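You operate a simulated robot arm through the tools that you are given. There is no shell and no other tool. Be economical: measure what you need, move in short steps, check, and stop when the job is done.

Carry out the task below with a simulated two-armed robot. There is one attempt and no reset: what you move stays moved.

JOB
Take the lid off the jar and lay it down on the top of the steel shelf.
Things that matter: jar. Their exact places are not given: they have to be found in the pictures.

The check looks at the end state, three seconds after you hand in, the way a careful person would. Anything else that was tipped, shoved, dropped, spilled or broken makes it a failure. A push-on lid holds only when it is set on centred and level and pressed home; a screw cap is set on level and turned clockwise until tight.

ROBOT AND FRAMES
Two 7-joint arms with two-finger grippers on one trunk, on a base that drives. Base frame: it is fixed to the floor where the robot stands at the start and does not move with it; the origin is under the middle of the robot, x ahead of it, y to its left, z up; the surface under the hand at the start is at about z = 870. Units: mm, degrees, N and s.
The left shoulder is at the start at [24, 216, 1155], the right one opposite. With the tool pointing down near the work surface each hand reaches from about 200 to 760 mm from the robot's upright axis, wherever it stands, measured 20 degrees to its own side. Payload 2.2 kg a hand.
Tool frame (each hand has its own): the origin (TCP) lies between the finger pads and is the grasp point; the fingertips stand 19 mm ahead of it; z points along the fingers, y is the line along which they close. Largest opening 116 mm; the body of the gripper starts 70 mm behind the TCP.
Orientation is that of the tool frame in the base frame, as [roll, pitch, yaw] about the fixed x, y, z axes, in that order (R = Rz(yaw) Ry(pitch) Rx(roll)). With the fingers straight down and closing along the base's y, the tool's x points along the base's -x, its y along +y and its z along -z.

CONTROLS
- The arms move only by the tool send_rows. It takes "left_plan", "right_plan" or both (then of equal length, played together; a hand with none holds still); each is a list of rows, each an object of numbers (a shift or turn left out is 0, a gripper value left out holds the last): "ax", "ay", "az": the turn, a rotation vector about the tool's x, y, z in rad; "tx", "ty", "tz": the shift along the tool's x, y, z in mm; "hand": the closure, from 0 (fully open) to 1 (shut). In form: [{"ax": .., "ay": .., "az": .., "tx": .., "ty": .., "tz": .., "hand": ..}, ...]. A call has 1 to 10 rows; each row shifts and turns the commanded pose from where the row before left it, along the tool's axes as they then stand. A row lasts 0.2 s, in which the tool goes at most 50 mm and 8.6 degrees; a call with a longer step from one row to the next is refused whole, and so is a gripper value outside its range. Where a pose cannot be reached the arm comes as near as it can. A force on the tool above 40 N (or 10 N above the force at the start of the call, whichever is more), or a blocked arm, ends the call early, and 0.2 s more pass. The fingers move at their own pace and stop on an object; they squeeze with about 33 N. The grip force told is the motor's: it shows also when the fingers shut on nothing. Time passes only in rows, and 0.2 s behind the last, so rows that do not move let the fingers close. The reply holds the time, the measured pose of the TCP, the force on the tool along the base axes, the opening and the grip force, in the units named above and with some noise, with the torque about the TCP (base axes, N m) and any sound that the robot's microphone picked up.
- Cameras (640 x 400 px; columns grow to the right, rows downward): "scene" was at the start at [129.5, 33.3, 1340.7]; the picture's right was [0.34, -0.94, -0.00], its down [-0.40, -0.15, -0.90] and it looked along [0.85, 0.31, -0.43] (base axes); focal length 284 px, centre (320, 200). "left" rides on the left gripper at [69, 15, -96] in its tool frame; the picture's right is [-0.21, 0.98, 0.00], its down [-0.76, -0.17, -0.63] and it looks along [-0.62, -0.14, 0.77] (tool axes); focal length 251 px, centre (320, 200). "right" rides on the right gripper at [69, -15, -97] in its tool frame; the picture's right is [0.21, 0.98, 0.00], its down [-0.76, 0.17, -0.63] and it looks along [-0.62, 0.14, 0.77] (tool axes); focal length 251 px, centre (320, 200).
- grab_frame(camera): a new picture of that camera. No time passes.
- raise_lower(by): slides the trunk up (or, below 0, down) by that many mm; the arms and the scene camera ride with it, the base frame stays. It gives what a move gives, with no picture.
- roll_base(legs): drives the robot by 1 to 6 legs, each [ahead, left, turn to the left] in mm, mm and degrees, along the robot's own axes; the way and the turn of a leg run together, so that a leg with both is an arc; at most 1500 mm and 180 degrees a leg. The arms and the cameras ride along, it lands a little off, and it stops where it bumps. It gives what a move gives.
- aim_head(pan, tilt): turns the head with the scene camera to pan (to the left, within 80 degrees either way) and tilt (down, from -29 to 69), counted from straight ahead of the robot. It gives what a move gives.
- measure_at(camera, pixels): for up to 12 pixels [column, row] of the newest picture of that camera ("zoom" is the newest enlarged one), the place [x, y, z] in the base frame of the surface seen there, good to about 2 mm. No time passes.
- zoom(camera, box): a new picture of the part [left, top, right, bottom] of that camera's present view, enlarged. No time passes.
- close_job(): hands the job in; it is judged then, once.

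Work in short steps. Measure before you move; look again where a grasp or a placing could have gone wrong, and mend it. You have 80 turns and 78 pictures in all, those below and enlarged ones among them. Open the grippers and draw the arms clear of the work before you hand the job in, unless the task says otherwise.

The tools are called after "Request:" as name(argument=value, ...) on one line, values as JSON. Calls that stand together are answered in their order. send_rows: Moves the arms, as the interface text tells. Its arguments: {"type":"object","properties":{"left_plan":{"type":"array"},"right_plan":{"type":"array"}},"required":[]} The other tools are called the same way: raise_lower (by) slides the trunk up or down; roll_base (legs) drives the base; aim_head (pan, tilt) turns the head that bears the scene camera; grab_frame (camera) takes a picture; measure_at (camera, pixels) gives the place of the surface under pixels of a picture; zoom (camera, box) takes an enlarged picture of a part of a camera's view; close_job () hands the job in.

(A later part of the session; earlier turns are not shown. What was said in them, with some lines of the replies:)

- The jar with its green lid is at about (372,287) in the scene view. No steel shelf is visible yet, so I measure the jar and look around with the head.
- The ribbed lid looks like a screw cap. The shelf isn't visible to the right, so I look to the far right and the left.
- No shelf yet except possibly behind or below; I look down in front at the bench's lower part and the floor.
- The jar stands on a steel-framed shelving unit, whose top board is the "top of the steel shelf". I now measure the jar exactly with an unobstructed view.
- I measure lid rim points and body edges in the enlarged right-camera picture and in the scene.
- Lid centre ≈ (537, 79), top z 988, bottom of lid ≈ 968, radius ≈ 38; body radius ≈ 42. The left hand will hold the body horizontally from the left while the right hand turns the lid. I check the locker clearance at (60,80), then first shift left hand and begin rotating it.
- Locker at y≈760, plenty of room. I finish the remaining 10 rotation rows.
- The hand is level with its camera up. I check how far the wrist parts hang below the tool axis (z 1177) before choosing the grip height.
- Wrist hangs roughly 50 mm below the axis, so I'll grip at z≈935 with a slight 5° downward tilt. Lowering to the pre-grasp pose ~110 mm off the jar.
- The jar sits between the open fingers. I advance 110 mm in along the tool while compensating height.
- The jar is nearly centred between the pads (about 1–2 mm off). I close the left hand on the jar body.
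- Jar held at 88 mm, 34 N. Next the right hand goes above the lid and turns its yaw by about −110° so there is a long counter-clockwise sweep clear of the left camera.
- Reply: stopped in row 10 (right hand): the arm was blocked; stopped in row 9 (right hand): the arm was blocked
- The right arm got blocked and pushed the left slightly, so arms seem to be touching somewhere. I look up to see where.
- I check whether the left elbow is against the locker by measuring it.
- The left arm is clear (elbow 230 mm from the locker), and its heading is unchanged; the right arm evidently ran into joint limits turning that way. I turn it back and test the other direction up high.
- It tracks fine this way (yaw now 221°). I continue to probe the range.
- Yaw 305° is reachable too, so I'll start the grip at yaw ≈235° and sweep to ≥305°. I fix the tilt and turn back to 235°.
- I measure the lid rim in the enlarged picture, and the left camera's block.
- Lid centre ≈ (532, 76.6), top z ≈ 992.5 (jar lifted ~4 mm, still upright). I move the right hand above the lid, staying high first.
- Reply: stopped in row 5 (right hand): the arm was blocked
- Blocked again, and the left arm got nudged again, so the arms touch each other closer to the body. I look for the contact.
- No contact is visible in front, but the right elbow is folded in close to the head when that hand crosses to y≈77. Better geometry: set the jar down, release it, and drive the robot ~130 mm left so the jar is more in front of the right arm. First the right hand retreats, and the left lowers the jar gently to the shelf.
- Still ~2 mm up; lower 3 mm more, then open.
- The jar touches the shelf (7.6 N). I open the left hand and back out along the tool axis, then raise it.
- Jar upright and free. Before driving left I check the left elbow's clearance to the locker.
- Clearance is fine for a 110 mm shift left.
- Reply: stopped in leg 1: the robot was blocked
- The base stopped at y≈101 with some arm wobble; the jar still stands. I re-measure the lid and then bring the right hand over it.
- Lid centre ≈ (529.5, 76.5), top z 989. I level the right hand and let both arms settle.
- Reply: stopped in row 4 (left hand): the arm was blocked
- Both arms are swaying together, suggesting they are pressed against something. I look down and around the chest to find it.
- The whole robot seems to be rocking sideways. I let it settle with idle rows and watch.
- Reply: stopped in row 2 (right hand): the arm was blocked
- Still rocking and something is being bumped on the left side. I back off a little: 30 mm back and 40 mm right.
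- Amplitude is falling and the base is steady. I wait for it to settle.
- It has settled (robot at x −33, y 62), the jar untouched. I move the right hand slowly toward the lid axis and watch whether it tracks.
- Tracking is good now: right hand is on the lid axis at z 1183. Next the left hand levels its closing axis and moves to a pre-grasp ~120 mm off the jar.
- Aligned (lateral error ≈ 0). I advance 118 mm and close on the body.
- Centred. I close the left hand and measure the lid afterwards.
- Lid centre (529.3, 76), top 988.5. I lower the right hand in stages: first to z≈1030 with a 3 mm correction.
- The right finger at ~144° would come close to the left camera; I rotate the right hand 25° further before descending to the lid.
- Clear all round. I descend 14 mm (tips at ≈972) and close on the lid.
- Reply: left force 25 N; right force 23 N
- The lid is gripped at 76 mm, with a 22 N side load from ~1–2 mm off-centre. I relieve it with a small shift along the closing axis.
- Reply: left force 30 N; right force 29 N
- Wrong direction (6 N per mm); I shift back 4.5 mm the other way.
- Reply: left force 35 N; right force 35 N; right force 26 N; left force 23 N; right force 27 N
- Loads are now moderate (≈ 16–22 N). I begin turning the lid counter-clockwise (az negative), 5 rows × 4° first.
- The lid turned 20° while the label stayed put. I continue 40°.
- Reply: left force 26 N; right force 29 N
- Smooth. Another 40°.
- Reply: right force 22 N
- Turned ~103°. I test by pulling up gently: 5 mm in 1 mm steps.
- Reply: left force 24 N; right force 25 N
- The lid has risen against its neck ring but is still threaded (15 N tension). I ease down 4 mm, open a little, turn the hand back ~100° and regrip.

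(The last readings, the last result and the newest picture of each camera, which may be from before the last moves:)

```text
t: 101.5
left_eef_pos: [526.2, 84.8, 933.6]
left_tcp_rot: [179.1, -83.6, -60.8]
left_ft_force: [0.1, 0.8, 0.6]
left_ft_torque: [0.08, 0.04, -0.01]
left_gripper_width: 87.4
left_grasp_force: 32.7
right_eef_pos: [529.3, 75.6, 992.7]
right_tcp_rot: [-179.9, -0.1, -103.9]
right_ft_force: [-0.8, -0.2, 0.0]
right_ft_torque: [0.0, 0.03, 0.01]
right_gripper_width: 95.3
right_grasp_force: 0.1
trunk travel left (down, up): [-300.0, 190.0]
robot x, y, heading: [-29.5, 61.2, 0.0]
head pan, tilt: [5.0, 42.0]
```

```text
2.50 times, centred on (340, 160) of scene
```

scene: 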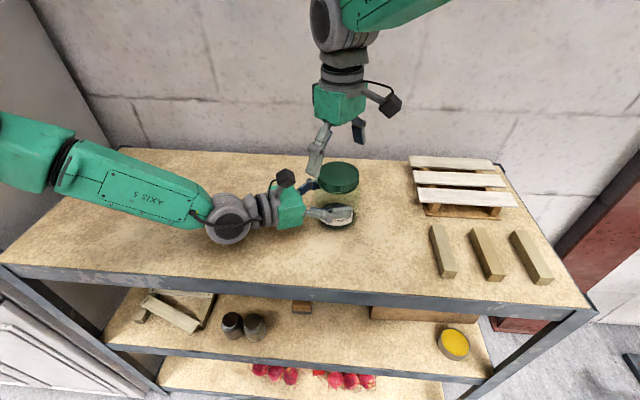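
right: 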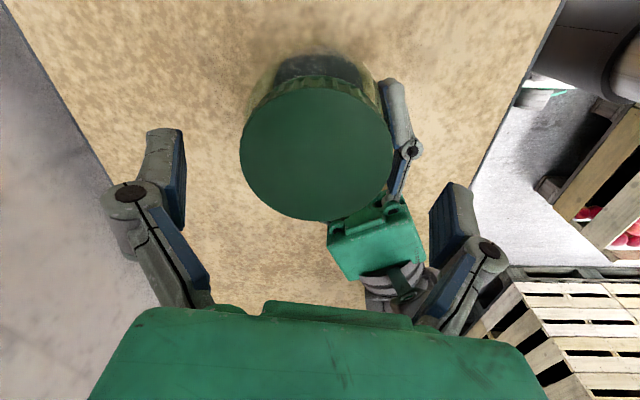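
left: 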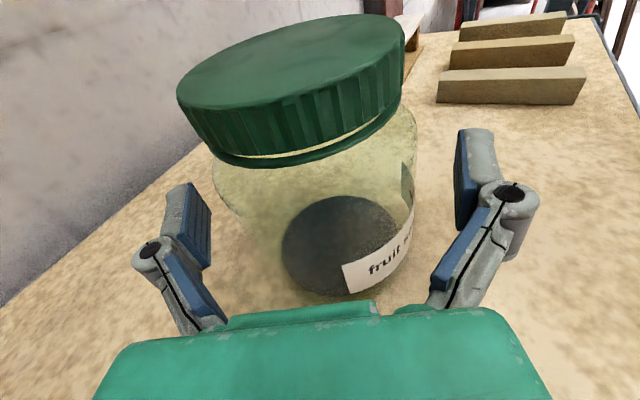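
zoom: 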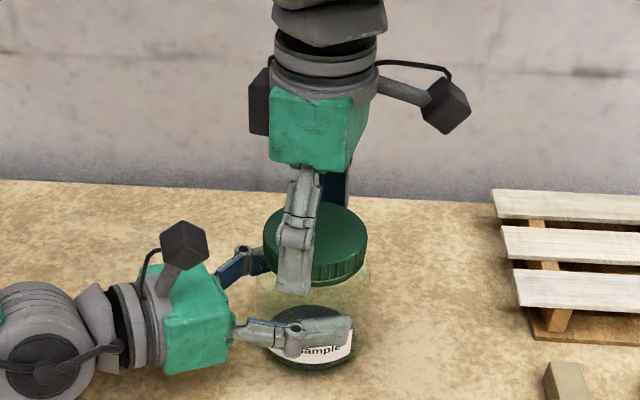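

Forces are zero. I shift 2 mm toward +x to centre, regrip and turn again.

Request:
send_rows(right_plan=[{"ty": -2}, {"hand": 0.3}, {"hand": 0.5}, {}, {}, {"az": -0.08}, {"az": -0.08}, {"az": -0.08}, {"az": -0.08}, {"az": -0.08}])

Request:
send_rows(right_plan=[{"az": -0.1}, {"az": -0.1}, {"az": -0.1}, {"az": -0.1}, {"az": -0.1}, {"az": -0.1}, {"az": -0.1}, {"az": -0.1}, {"az": -0.1}, {"az": -0.1}])

Request:
send_rows(right_plan=[{"az": -0.1}, {"az": -0.1}, {"az": -0.1}, {"az": -0.1}, {"az": -0.1}, {}])

Request:
zoom(camera="scene", box=[270, 140, 400, 240])

```text
t: 103.7
left_eef_pos: [527.3, 85.1, 933.0]
left_tcp_rot: [179.0, -83.4, -60.5]
left_ft_force: [18.2, -1.6, -8.0]
left_ft_torque: [0.32, 0.43, 0.18]
left_gripper_width: 87.5
left_grasp_force: 33.0
right_eef_pos: [532.6, 75.8, 991.2]
right_tcp_rot: [179.9, 0.0, -80.8]
right_ft_force: [-19.1, 2.1, 4.4]
right_ft_torque: [-0.21, 0.68, 0.0]
right_gripper_width: 76.4
right_grasp_force: 32.6
trunk travel left (down, up): [-300.0, 190.0]
robot x, y, heading: [-33.3, 65.4, -0.1]
head pan, tilt: [5.0, 42.0]
```

```text
t: 105.9
left_eef_pos: [527.6, 84.7, 932.6]
left_tcp_rot: [178.6, -83.4, -60.2]
left_ft_force: [16.5, 8.2, -7.1]
left_ft_torque: [-0.07, 0.86, 0.3]
left_gripper_width: 87.1
left_grasp_force: 32.9
right_eef_pos: [531.2, 74.2, 991.0]
right_tcp_rot: [-180.0, -0.1, -23.6]
right_ft_force: [-17.8, -8.9, 8.0]
right_ft_torque: [-0.54, 0.33, 0.01]
right_gripper_width: 76.4
right_grasp_force: 32.8
trunk travel left (down, up): [-300.0, 190.0]
robot x, y, heading: [-35.2, 65.7, -0.3]
head pan, tilt: [5.0, 42.0]
```

```text
t: 107.3
left_eef_pos: [526.0, 85.5, 932.4]
left_tcp_rot: [179.1, -83.5, -60.7]
left_ft_force: [16.0, 16.5, -10.8]
left_ft_torque: [-0.49, 0.91, 0.28]
left_gripper_width: 87.2
left_grasp_force: 33.5
right_eef_pos: [533.0, 74.6, 992.2]
right_tcp_rot: [180.0, 0.0, 5.1]
right_ft_force: [-14.9, -15.8, 13.9]
right_ft_torque: [-0.5, 0.07, -0.04]
right_gripper_width: 76.6
right_grasp_force: 33.3
trunk travel left (down, up): [-300.0, 190.0]
robot x, y, heading: [-32.9, 63.4, -0.2]
head pan, tilt: [5.0, 42.0]
```

```text
4.00 times, centred on (335, 190) of scene
```

zoom: 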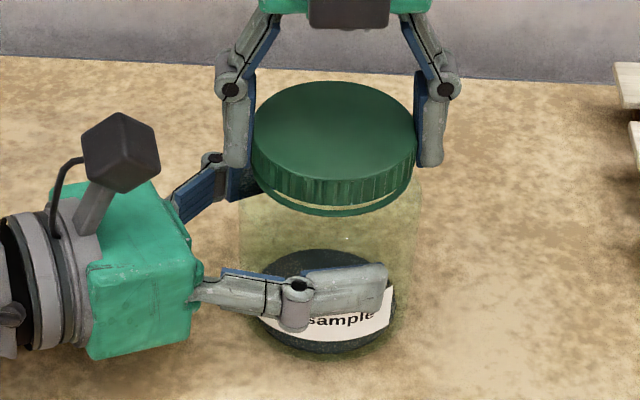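

The gap grew and the lid pushes the hand up 14 N: still threading upward. I pull up gently to test.

Request:
send_rows(right_plan=[{"tz": -1}, {"tz": -1}, {"tz": -1}, {"tz": -1}, {"tz": -1}, {"tz": -1}, {}])

Request:
zoom(camera="scene", box=[270, 140, 400, 240])

```text
t: 108.9
left_eef_pos: [525.6, 84.3, 934.6]
left_tcp_rot: [180.0, -83.7, -61.8]
left_ft_force: [-2.3, 19.8, 12.4]
left_ft_torque: [-0.79, -0.32, 0.1]
left_gripper_width: 87.5
left_grasp_force: 33.1
right_eef_pos: [533.0, 74.1, 996.2]
right_tcp_rot: [179.9, 0.0, 5.0]
right_ft_force: [2.1, -18.6, -14.3]
right_ft_torque: [-0.5, 0.16, -0.02]
right_gripper_width: 76.5
right_grasp_force: 32.8
trunk travel left (down, up): [-300.0, 190.0]
robot x, y, heading: [-38.1, 68.3, -0.3]
head pan, tilt: [5.0, 42.0]
```

```text
4.00 times, centred on (335, 190) of scene
```

zoom: 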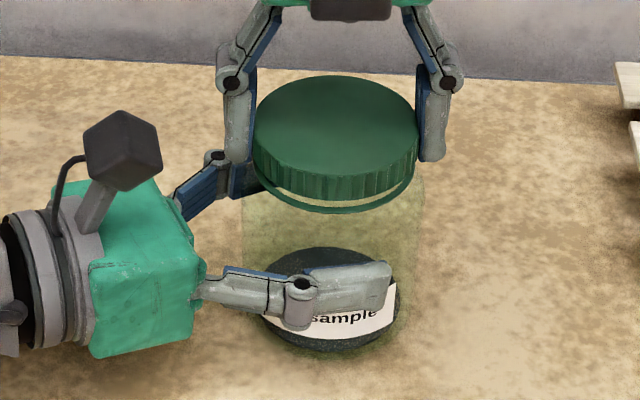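

Still threaded but rising. Ease down 3 mm, release, turn back, regrip and turn a third time.

Request:
send_rows(right_plan=[{"tz": 1.5}, {"tz": 1.5}, {}, {"hand": 0.18}, {}, {}, {"az": 0.145}, {"az": 0.145}, {"az": 0.145}, {"az": 0.145}])

Request:
send_rows(right_plan=[{"az": 0.145}, {"az": 0.145}, {"az": 0.145}, {"az": 0.145}, {"az": 0.145}, {"az": 0.145}, {"az": 0.145}, {"az": 0.145}, {"az": 0.145}, {}])

Request:
send_rows(right_plan=[{"hand": 0.3}, {"hand": 0.5}, {}, {}, {"az": -0.1}, {"az": -0.1}, {"az": -0.1}, {"az": -0.1}, {"az": -0.1}, {"az": -0.1}])

Request:
send_rows(right_plan=[{"az": -0.1}, {"az": -0.1}, {"az": -0.1}, {"az": -0.1}, {"az": -0.1}, {"az": -0.1}, {"az": -0.1}, {"az": -0.1}, {"az": -0.1}, {"az": -0.1}])

Request:
send_rows(right_plan=[{"az": -0.1}, {"az": -0.1}, {"az": -0.1}, {}])

Request:
zoom(camera="scene", box=[270, 140, 400, 240])

```text
t: 111.1
left_eef_pos: [526.6, 84.9, 933.2]
left_tcp_rot: [179.1, -83.6, -60.8]
left_ft_force: [0.3, 0.4, -1.5]
left_ft_torque: [0.02, 0.04, -0.03]
left_gripper_width: 87.4
left_grasp_force: 32.8
right_eef_pos: [532.6, 75.8, 994.5]
right_tcp_rot: [179.9, 0.0, -28.4]
right_ft_force: [-0.3, -0.1, 0.5]
right_ft_torque: [-0.03, -0.02, 0.03]
right_gripper_width: 95.3
right_grasp_force: 0.0
trunk travel left (down, up): [-300.0, 190.0]
robot x, y, heading: [-30.5, 66.9, -0.3]
head pan, tilt: [5.0, 42.0]
```

```text
t: 113.3
left_eef_pos: [526.4, 85.2, 933.2]
left_tcp_rot: [179.1, -83.4, -60.9]
left_ft_force: [0.4, 0.3, -1.0]
left_ft_torque: [0.02, 0.0, 0.01]
left_gripper_width: 87.2
left_grasp_force: 32.6
right_eef_pos: [530.5, 75.4, 994.6]
right_tcp_rot: [-180.0, -0.1, -103.1]
right_ft_force: [0.8, 0.2, -1.7]
right_ft_torque: [-0.05, -0.03, -0.01]
right_gripper_width: 95.2
right_grasp_force: 0.1
trunk travel left (down, up): [-300.0, 190.0]
robot x, y, heading: [-33.0, 65.2, -0.0]
head pan, tilt: [5.0, 42.0]
```

```text
t: 115.5
left_eef_pos: [526.8, 84.3, 932.6]
left_tcp_rot: [179.3, -83.5, -61.0]
left_ft_force: [-3.1, 4.6, -2.7]
left_ft_torque: [0.1, -0.79, 0.01]
left_gripper_width: 87.2
left_grasp_force: 33.0
right_eef_pos: [531.2, 75.7, 994.1]
right_tcp_rot: [-180.0, 0.0, -68.5]
right_ft_force: [3.5, -4.3, 2.2]
right_ft_torque: [-0.3, 0.63, -0.03]
right_gripper_width: 76.7
right_grasp_force: 32.8
trunk travel left (down, up): [-300.0, 190.0]
robot x, y, heading: [-34.9, 66.1, -0.3]
head pan, tilt: [5.0, 42.0]
```

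```text
t: 117.7
left_eef_pos: [526.0, 84.4, 931.7]
left_tcp_rot: [179.2, -83.5, -60.8]
left_ft_force: [0.2, 1.6, -0.9]
left_ft_torque: [-0.07, 0.04, 0.0]
left_gripper_width: 87.0
left_grasp_force: 33.2
right_eef_pos: [532.1, 76.2, 994.5]
right_tcp_rot: [-179.9, -0.1, -11.2]
right_ft_force: [-0.5, -2.0, -0.6]
right_ft_torque: [0.0, 0.02, -0.01]
right_gripper_width: 76.8
right_grasp_force: 33.3
trunk travel left (down, up): [-300.0, 190.0]
robot x, y, heading: [-32.7, 62.8, 0.2]
head pan, tilt: [5.0, 42.0]
```

```text
t: 118.7
left_eef_pos: [525.4, 84.5, 933.2]
left_tcp_rot: [179.0, -83.5, -60.8]
left_ft_force: [3.0, 1.4, -1.3]
left_ft_torque: [-0.05, 0.13, 0.14]
left_gripper_width: 87.1
left_grasp_force: 32.5
right_eef_pos: [531.7, 76.5, 995.3]
right_tcp_rot: [-179.9, -0.1, 5.9]
right_ft_force: [-3.3, -1.7, -0.1]
right_ft_torque: [-0.02, 0.03, -0.09]
right_gripper_width: 76.4
right_grasp_force: 33.2
trunk travel left (down, up): [-300.0, 190.0]
robot x, y, heading: [-31.7, 66.3, -0.4]
head pan, tilt: [5.0, 42.0]
```

```text
4.00 times, centred on (335, 190) of scene
```

zoom: 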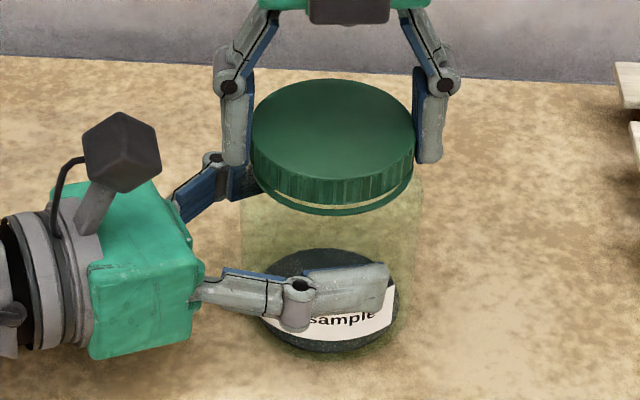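

The side forces dropped almost to zero: the thread has probably let go. I lift gently again.

Request:
send_rows(right_plan=[{"tz": -1.5}, {"tz": -1.5}, {"tz": -1.5}, {"tz": -1.5}, {"tz": -2}, {"tz": -2}, {}])

Request:
zoom(camera="scene", box=[270, 140, 400, 240])

```text
t: 120.3
left_eef_pos: [527.3, 84.2, 932.7]
left_tcp_rot: [179.1, -83.6, -60.7]
left_ft_force: [2.3, 8.5, 4.3]
left_ft_torque: [-0.67, 0.18, 0.02]
left_gripper_width: 87.1
left_grasp_force: 33.5
right_eef_pos: [531.6, 76.2, 1005.5]
right_tcp_rot: [179.8, -0.1, 5.9]
right_ft_force: [-2.6, -8.4, -5.0]
right_ft_torque: [0.02, -0.04, 0.07]
right_gripper_width: 76.8
right_grasp_force: 32.8
trunk travel left (down, up): [-300.0, 190.0]
robot x, y, heading: [-31.5, 66.6, -0.4]
head pan, tilt: [5.0, 42.0]
```

```text
4.00 times, centred on (335, 190) of scene
```

zoom: 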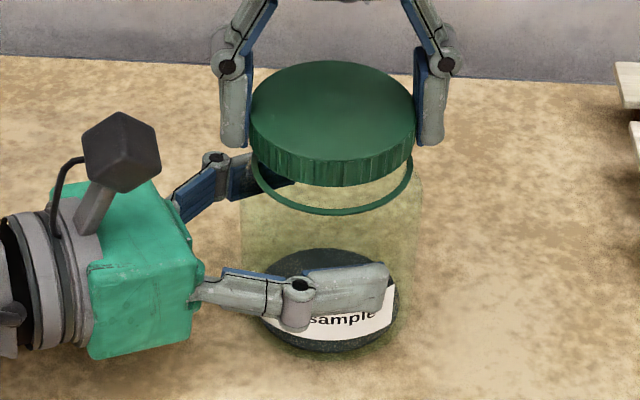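

The lid is coming free (jar unmoved). I lift it 70 mm.

Request:
send_rows(right_plan=[{"tz": -3}, {"tz": -5}, {"tz": -7}, {"tz": -10}, {"tz": -15}, {"tz": -15}, {"tz": -15}, {}])

Request:
grab_frame(camera="scene")

```text
t: 122.1
left_eef_pos: [526.2, 85.5, 932.0]
left_tcp_rot: [179.0, -83.4, -60.8]
left_ft_force: [-0.2, -0.3, -1.0]
left_ft_torque: [0.03, 0.03, 0.0]
left_gripper_width: 87.3
left_grasp_force: 33.0
right_eef_pos: [529.7, 75.9, 1075.7]
right_tcp_rot: [180.0, -0.1, 5.8]
right_ft_force: [0.1, -0.4, -0.1]
right_ft_torque: [-0.02, 0.03, 0.01]
right_gripper_width: 76.6
right_grasp_force: 32.8
trunk travel left (down, up): [-300.0, 190.0]
robot x, y, heading: [-28.5, 59.3, 0.0]
head pan, tilt: [5.0, 42.0]
```

```text
21 pictures are left
```

scene: 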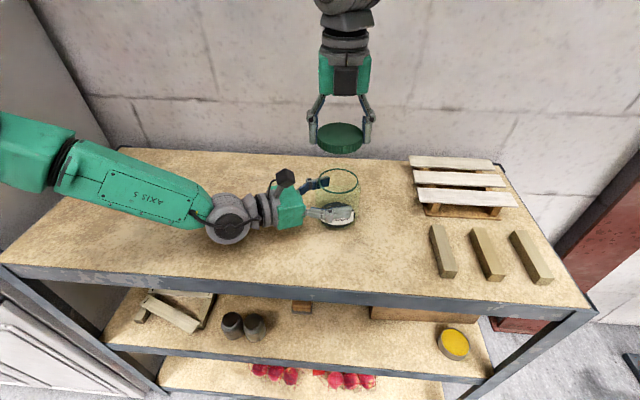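

The lid is off. I measure the free area right of the jar around (385,240) for laying it down.

Request:
measure_at(camera="scene", pixels=[[385, 240], [385, 270], [432, 245], [430, 226], [438, 276], [350, 270], [412, 200], [340, 290], [425, 212], [300, 255]])

```text
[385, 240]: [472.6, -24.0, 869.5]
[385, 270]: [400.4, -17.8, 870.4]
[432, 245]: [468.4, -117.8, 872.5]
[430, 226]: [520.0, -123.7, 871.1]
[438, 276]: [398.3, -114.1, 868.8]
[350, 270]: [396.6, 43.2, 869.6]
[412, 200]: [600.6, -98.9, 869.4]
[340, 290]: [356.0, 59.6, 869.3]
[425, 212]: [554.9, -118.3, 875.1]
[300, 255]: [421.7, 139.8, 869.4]
```

Blocks begin at y≈−118, jar edge y≈32; I'll lay it at about (460, −35), closing along x. First measure the lid bottom relative to the hand, then turn back 90° and travel at height.

Request:
measure_at(camera="scene", pixels=[[340, 151], [340, 146], [340, 140], [320, 145], [358, 146]])

Request:
send_rows(right_plan=[{"tz": -15}, {"az": 0.145}, {"az": 0.145}, {"az": 0.145}, {"az": 0.145}, {"az": 0.145}, {"az": 0.145}, {"az": 0.145}, {"az": 0.145}, {"az": 0.145}])

Request:
send_rows(right_plan=[{"az": 0.145}, {"az": 0.12}, {}])

```text
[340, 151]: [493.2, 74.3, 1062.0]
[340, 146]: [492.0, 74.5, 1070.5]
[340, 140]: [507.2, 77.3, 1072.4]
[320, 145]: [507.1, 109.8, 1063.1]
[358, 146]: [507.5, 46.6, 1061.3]
```

```text
t: 124.3
left_eef_pos: [526.6, 85.1, 933.7]
left_tcp_rot: [179.1, -83.5, -60.8]
left_ft_force: [0.1, 0.2, -0.7]
left_ft_torque: [0.01, 0.01, -0.04]
left_gripper_width: 87.3
left_grasp_force: 32.9
right_eef_pos: [532.0, 76.2, 1090.7]
right_tcp_rot: [-180.0, 0.0, -69.1]
right_ft_force: [-0.5, 1.0, -0.1]
right_ft_torque: [-0.03, -0.01, -0.01]
right_gripper_width: 76.5
right_grasp_force: 32.7
trunk travel left (down, up): [-300.0, 190.0]
robot x, y, heading: [-32.6, 62.8, -0.3]
head pan, tilt: [5.0, 42.0]
```

```text
t: 125.1
left_eef_pos: [526.7, 84.6, 933.0]
left_tcp_rot: [179.2, -83.5, -60.8]
left_ft_force: [-0.5, -0.1, -1.3]
left_ft_torque: [0.03, 0.05, 0.01]
left_gripper_width: 87.1
left_grasp_force: 33.3
right_eef_pos: [531.4, 74.9, 1090.9]
right_tcp_rot: [-179.9, 0.0, -84.2]
right_ft_force: [1.5, 0.5, 0.2]
right_ft_torque: [0.02, -0.01, 0.02]
right_gripper_width: 76.5
right_grasp_force: 32.9
trunk travel left (down, up): [-300.0, 190.0]
robot x, y, heading: [-30.9, 66.5, -0.2]
head pan, tilt: [5.0, 42.0]
```

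Lid bottom is ≈24 mm below the TCP, so it should touch at TCP z ≈ 894. I travel over the spot and descend to z≈910.

Request:
send_rows(right_plan=[{"tx": 17, "ty": 13.6}, {"tx": 17, "ty": 13.6}, {"tx": 17, "ty": 13.6}, {"tx": 17, "ty": 13.6}, {"tx": 17, "ty": 13.6}, {"tx": 17, "ty": 13.6}, {}, {}])

Request:
send_rows(right_plan=[{"tz": 20}, {"tz": 22}, {"tz": 22}, {"tz": 22}, {"tz": 22}, {"tz": 22}, {"tz": 20}, {"tz": 18}, {"tz": 12}, {}])

Request:
grab_frame(camera="scene")

```text
t: 126.9
left_eef_pos: [525.5, 84.3, 933.0]
left_tcp_rot: [179.1, -83.5, -60.7]
left_ft_force: [0.5, 0.3, -1.6]
left_ft_torque: [0.02, 0.04, 0.01]
left_gripper_width: 87.0
left_grasp_force: 33.3
right_eef_pos: [461.1, -33.9, 1090.1]
right_tcp_rot: [179.9, -0.2, -84.1]
right_ft_force: [0.8, -1.0, -0.1]
right_ft_torque: [-0.02, 0.0, 0.01]
right_gripper_width: 76.8
right_grasp_force: 33.0
trunk travel left (down, up): [-300.0, 190.0]
robot x, y, heading: [-32.6, 64.2, -0.1]
head pan, tilt: [5.0, 42.0]
```

```text
t: 129.1
left_eef_pos: [526.5, 82.8, 932.1]
left_tcp_rot: [179.2, -83.5, -60.7]
left_ft_force: [0.7, 0.1, -1.5]
left_ft_torque: [0.02, -0.01, 0.01]
left_gripper_width: 87.0
left_grasp_force: 33.2
right_eef_pos: [461.0, -34.0, 911.2]
right_tcp_rot: [-179.8, 0.0, -84.1]
right_ft_force: [-0.1, -0.6, 0.8]
right_ft_torque: [0.0, 0.0, 0.02]
right_gripper_width: 76.7
right_grasp_force: 32.5
trunk travel left (down, up): [-300.0, 190.0]
robot x, y, heading: [-31.9, 61.6, -0.1]
head pan, tilt: [5.0, 42.0]
```

```text
20 pictures are left
```

scene: 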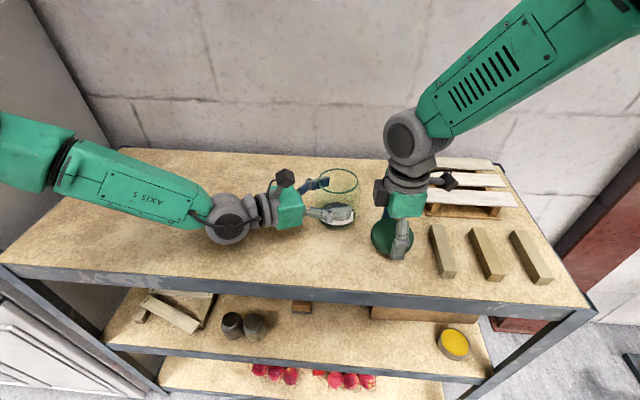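

Over a clear spot at z 911. I lower slowly until contact.

Request:
send_rows(right_plan=[{"tz": 5}, {"tz": 5}, {"tz": 3}, {"tz": 1.5}, {"tz": 1.5}, {"tz": 1}, {}])

```text
t: 130.7
left_eef_pos: [526.7, 84.6, 933.0]
left_tcp_rot: [179.1, -83.5, -60.7]
left_ft_force: [-0.1, -0.1, -0.6]
left_ft_torque: [0.03, 0.01, 0.0]
left_gripper_width: 87.1
left_grasp_force: 33.0
right_eef_pos: [460.5, -35.2, 892.4]
right_tcp_rot: [180.0, -0.1, -84.1]
right_ft_force: [-0.4, 0.3, -1.4]
right_ft_torque: [-0.02, 0.01, 0.02]
right_gripper_width: 76.5
right_grasp_force: 33.3
trunk travel left (down, up): [-300.0, 190.0]
robot x, y, heading: [-32.2, 62.6, -0.4]
head pan, tilt: [5.0, 42.0]
```

Request:
send_rows(right_plan=[{"tz": 1}, {"tz": 1}, {}])

Request:
zoom(camera="scene", box=[340, 190, 450, 280])

```text
t: 131.5
left_eef_pos: [526.8, 83.8, 933.4]
left_tcp_rot: [179.2, -83.5, -60.7]
left_ft_force: [-0.2, 0.0, -0.6]
left_ft_torque: [0.02, 0.0, -0.03]
left_gripper_width: 87.2
left_grasp_force: 33.2
right_eef_pos: [461.8, -34.7, 891.5]
right_tcp_rot: [179.9, -0.1, -84.1]
right_ft_force: [0.1, 0.5, -0.3]
right_ft_torque: [-0.03, -0.02, 0.02]
right_gripper_width: 76.6
right_grasp_force: 33.6
trunk travel left (down, up): [-300.0, 190.0]
robot x, y, heading: [-32.9, 65.1, -0.0]
head pan, tilt: [5.0, 42.0]
```

```text
4.44 times, centred on (395, 235) of scene
```

zoom: 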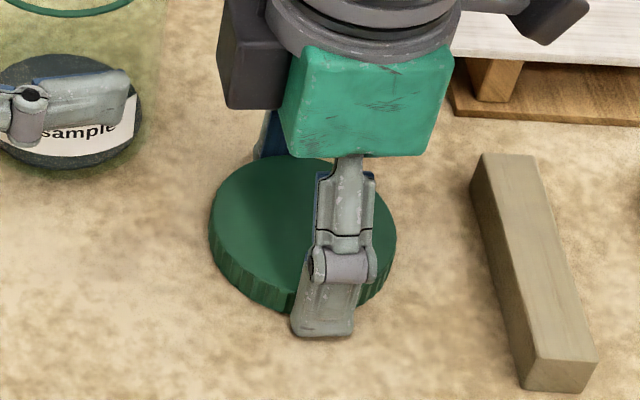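

Nearly touching; 1 mm steps until force shows.

Request:
send_rows(right_plan=[{"tz": 1}, {"tz": 1}, {}])

```text
t: 132.3
left_eef_pos: [526.6, 83.7, 933.1]
left_tcp_rot: [179.4, -83.6, -61.1]
left_ft_force: [-0.1, 0.1, -0.9]
left_ft_torque: [0.01, 0.02, -0.01]
left_gripper_width: 87.2
left_grasp_force: 33.3
right_eef_pos: [462.4, -34.5, 889.0]
right_tcp_rot: [-179.9, 0.0, -84.1]
right_ft_force: [-1.9, -1.9, 5.6]
right_ft_torque: [0.2, 0.02, 0.06]
right_gripper_width: 76.7
right_grasp_force: 33.0
trunk travel left (down, up): [-300.0, 190.0]
robot x, y, heading: [-37.3, 63.5, -0.2]
head pan, tilt: [5.0, 42.0]
```

Contact (5.6 N). Open the right hand and rise.

Request:
send_rows(right_plan=[{"hand": 0.2}, {"hand": 0.15}, {}, {"tz": -10}, {"tz": -20}, {"tz": -25}, {"tz": -25}, {"tz": -25}, {"tz": -25}, {}])

Request:
send_rows(left_plan=[{"tx": -1}, {"tx": -1}, {}])

Request:
grab_frame(camera="scene")

```text
t: 134.5
left_eef_pos: [526.8, 83.5, 932.3]
left_tcp_rot: [178.9, -83.5, -60.7]
left_ft_force: [-0.9, 0.1, -1.5]
left_ft_torque: [0.05, 0.03, -0.01]
left_gripper_width: 87.0
left_grasp_force: 33.4
right_eef_pos: [461.9, -30.9, 1018.0]
right_tcp_rot: [180.0, 0.0, -84.1]
right_ft_force: [0.4, -0.1, 0.0]
right_ft_torque: [0.01, -0.03, 0.0]
right_gripper_width: 98.5
right_grasp_force: 0.0
trunk travel left (down, up): [-300.0, 190.0]
robot x, y, heading: [-37.4, 63.6, -0.2]
head pan, tilt: [5.0, 42.0]
```

```text
t: 135.3
left_eef_pos: [525.6, 84.5, 933.3]
left_tcp_rot: [179.9, -83.8, -61.4]
left_ft_force: [-0.4, 2.3, 7.5]
left_ft_torque: [0.3, 0.04, 0.01]
left_gripper_width: 86.8
left_grasp_force: 33.8
right_eef_pos: [461.0, -30.2, 1018.6]
right_tcp_rot: [-180.0, 0.0, -84.2]
right_ft_force: [-0.3, 0.0, -0.2]
right_ft_torque: [0.0, -0.04, 0.0]
right_gripper_width: 98.6
right_grasp_force: 0.1
trunk travel left (down, up): [-300.0, 190.0]
robot x, y, heading: [-30.6, 61.4, -0.3]
head pan, tilt: [5.0, 42.0]
```

```text
18 pictures are left
```

scene: 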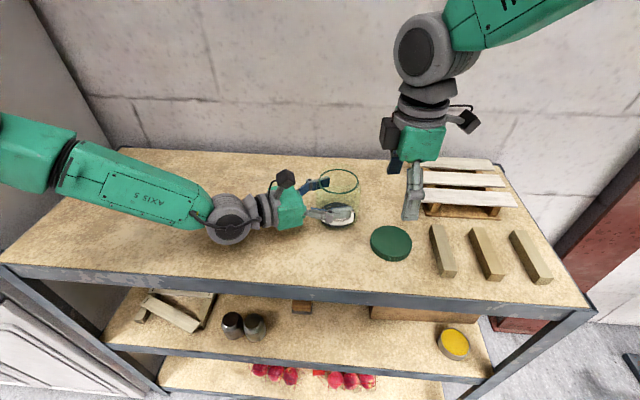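

The lid lies flat on the shelf top and the jar is firmly on the shelf. I release the jar, back the left hand out and up, and raise the right.

Request:
send_rows(left_plan=[{"tx": 0.5, "hand": 0.22}, {"hand": 0.12}, {"hand": 0.0}, {}, {}])

Request:
send_rows(left_plan=[{"tz": -15}, {"tz": -20}, {"tz": -25}, {"tz": -25}, {"tz": -25}, {"tz": -20}, {"tx": 25}, {"tx": 30}, {"tx": 30}, {}], right_plan=[{}, {"tz": -20}, {"tz": -20}, {"tz": -20}, {"tz": -20}, {"tz": -20}, {}, {}, {}, {"hand": 0}])

Request:
grab_frame(camera="scene")

Request:
zoom(camera="scene", box=[280, 150, 460, 280])

```text
t: 136.5
left_eef_pos: [525.7, 83.0, 931.3]
left_tcp_rot: [179.1, -83.6, -60.8]
left_ft_force: [-0.6, 0.4, -0.2]
left_ft_torque: [-0.01, 0.0, 0.0]
left_gripper_width: 115.9
left_grasp_force: 0.0
right_eef_pos: [461.7, -30.4, 1017.9]
right_tcp_rot: [180.0, 0.0, -84.1]
right_ft_force: [-0.5, -0.2, -0.5]
right_ft_torque: [0.02, -0.04, 0.0]
right_gripper_width: 98.5
right_grasp_force: 0.0
trunk travel left (down, up): [-300.0, 190.0]
robot x, y, heading: [-36.0, 62.4, -0.1]
head pan, tilt: [5.0, 42.0]
```

```text
t: 138.7
left_eef_pos: [468.3, 190.4, 1031.6]
left_tcp_rot: [178.8, -83.5, -60.5]
left_ft_force: [0.5, 0.9, 0.2]
left_ft_torque: [0.07, -0.02, -0.04]
left_gripper_width: 116.1
left_grasp_force: 0.1
right_eef_pos: [461.0, -32.8, 1118.7]
right_tcp_rot: [-180.0, 0.0, -84.1]
right_ft_force: [0.9, 0.4, 0.0]
right_ft_torque: [0.02, 0.01, -0.02]
right_gripper_width: 116.0
right_grasp_force: 0.0
trunk travel left (down, up): [-300.0, 190.0]
robot x, y, heading: [-32.0, 70.8, -0.3]
head pan, tilt: [5.0, 42.0]
```

```text
17 pictures are left
```

scene: 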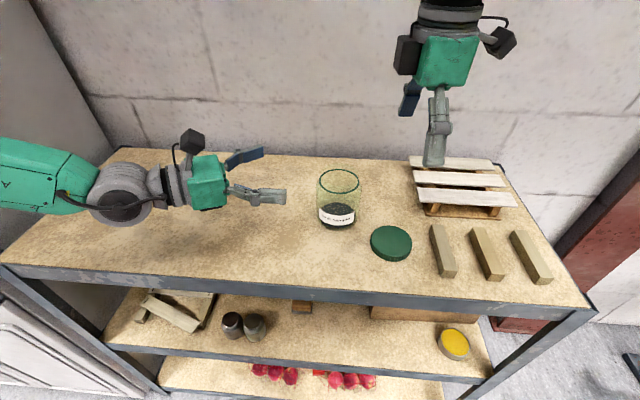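

```text
3.08 times, centred on (370, 215) of scene
```

zoom: 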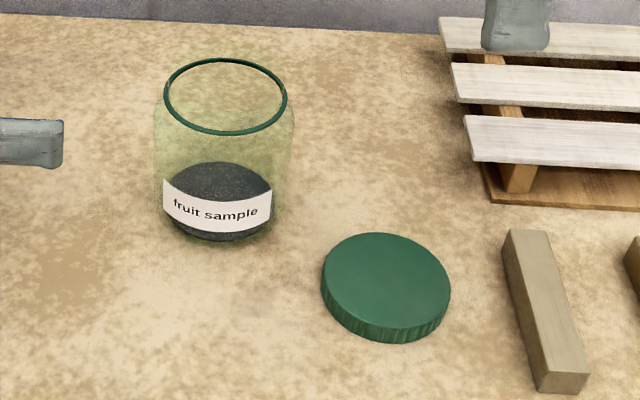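

The lid lies flat on the shelf top, the open jar stands upright, nothing else was moved, and both grippers are open and clear. I hand the job in.

Request:
close_job()

```text
The job is handed in.
```

I unscrewed the lid and laid it flat on the top of the steel shelf. The open jar stands upright beside it, and nothing else was knocked or moved.

The jar was already standing on a steel-framed shelf unit with a wooden top board. I took that to be the steel shelf you meant; I saw no other steel shelf, but I didn't look directly behind the robot.
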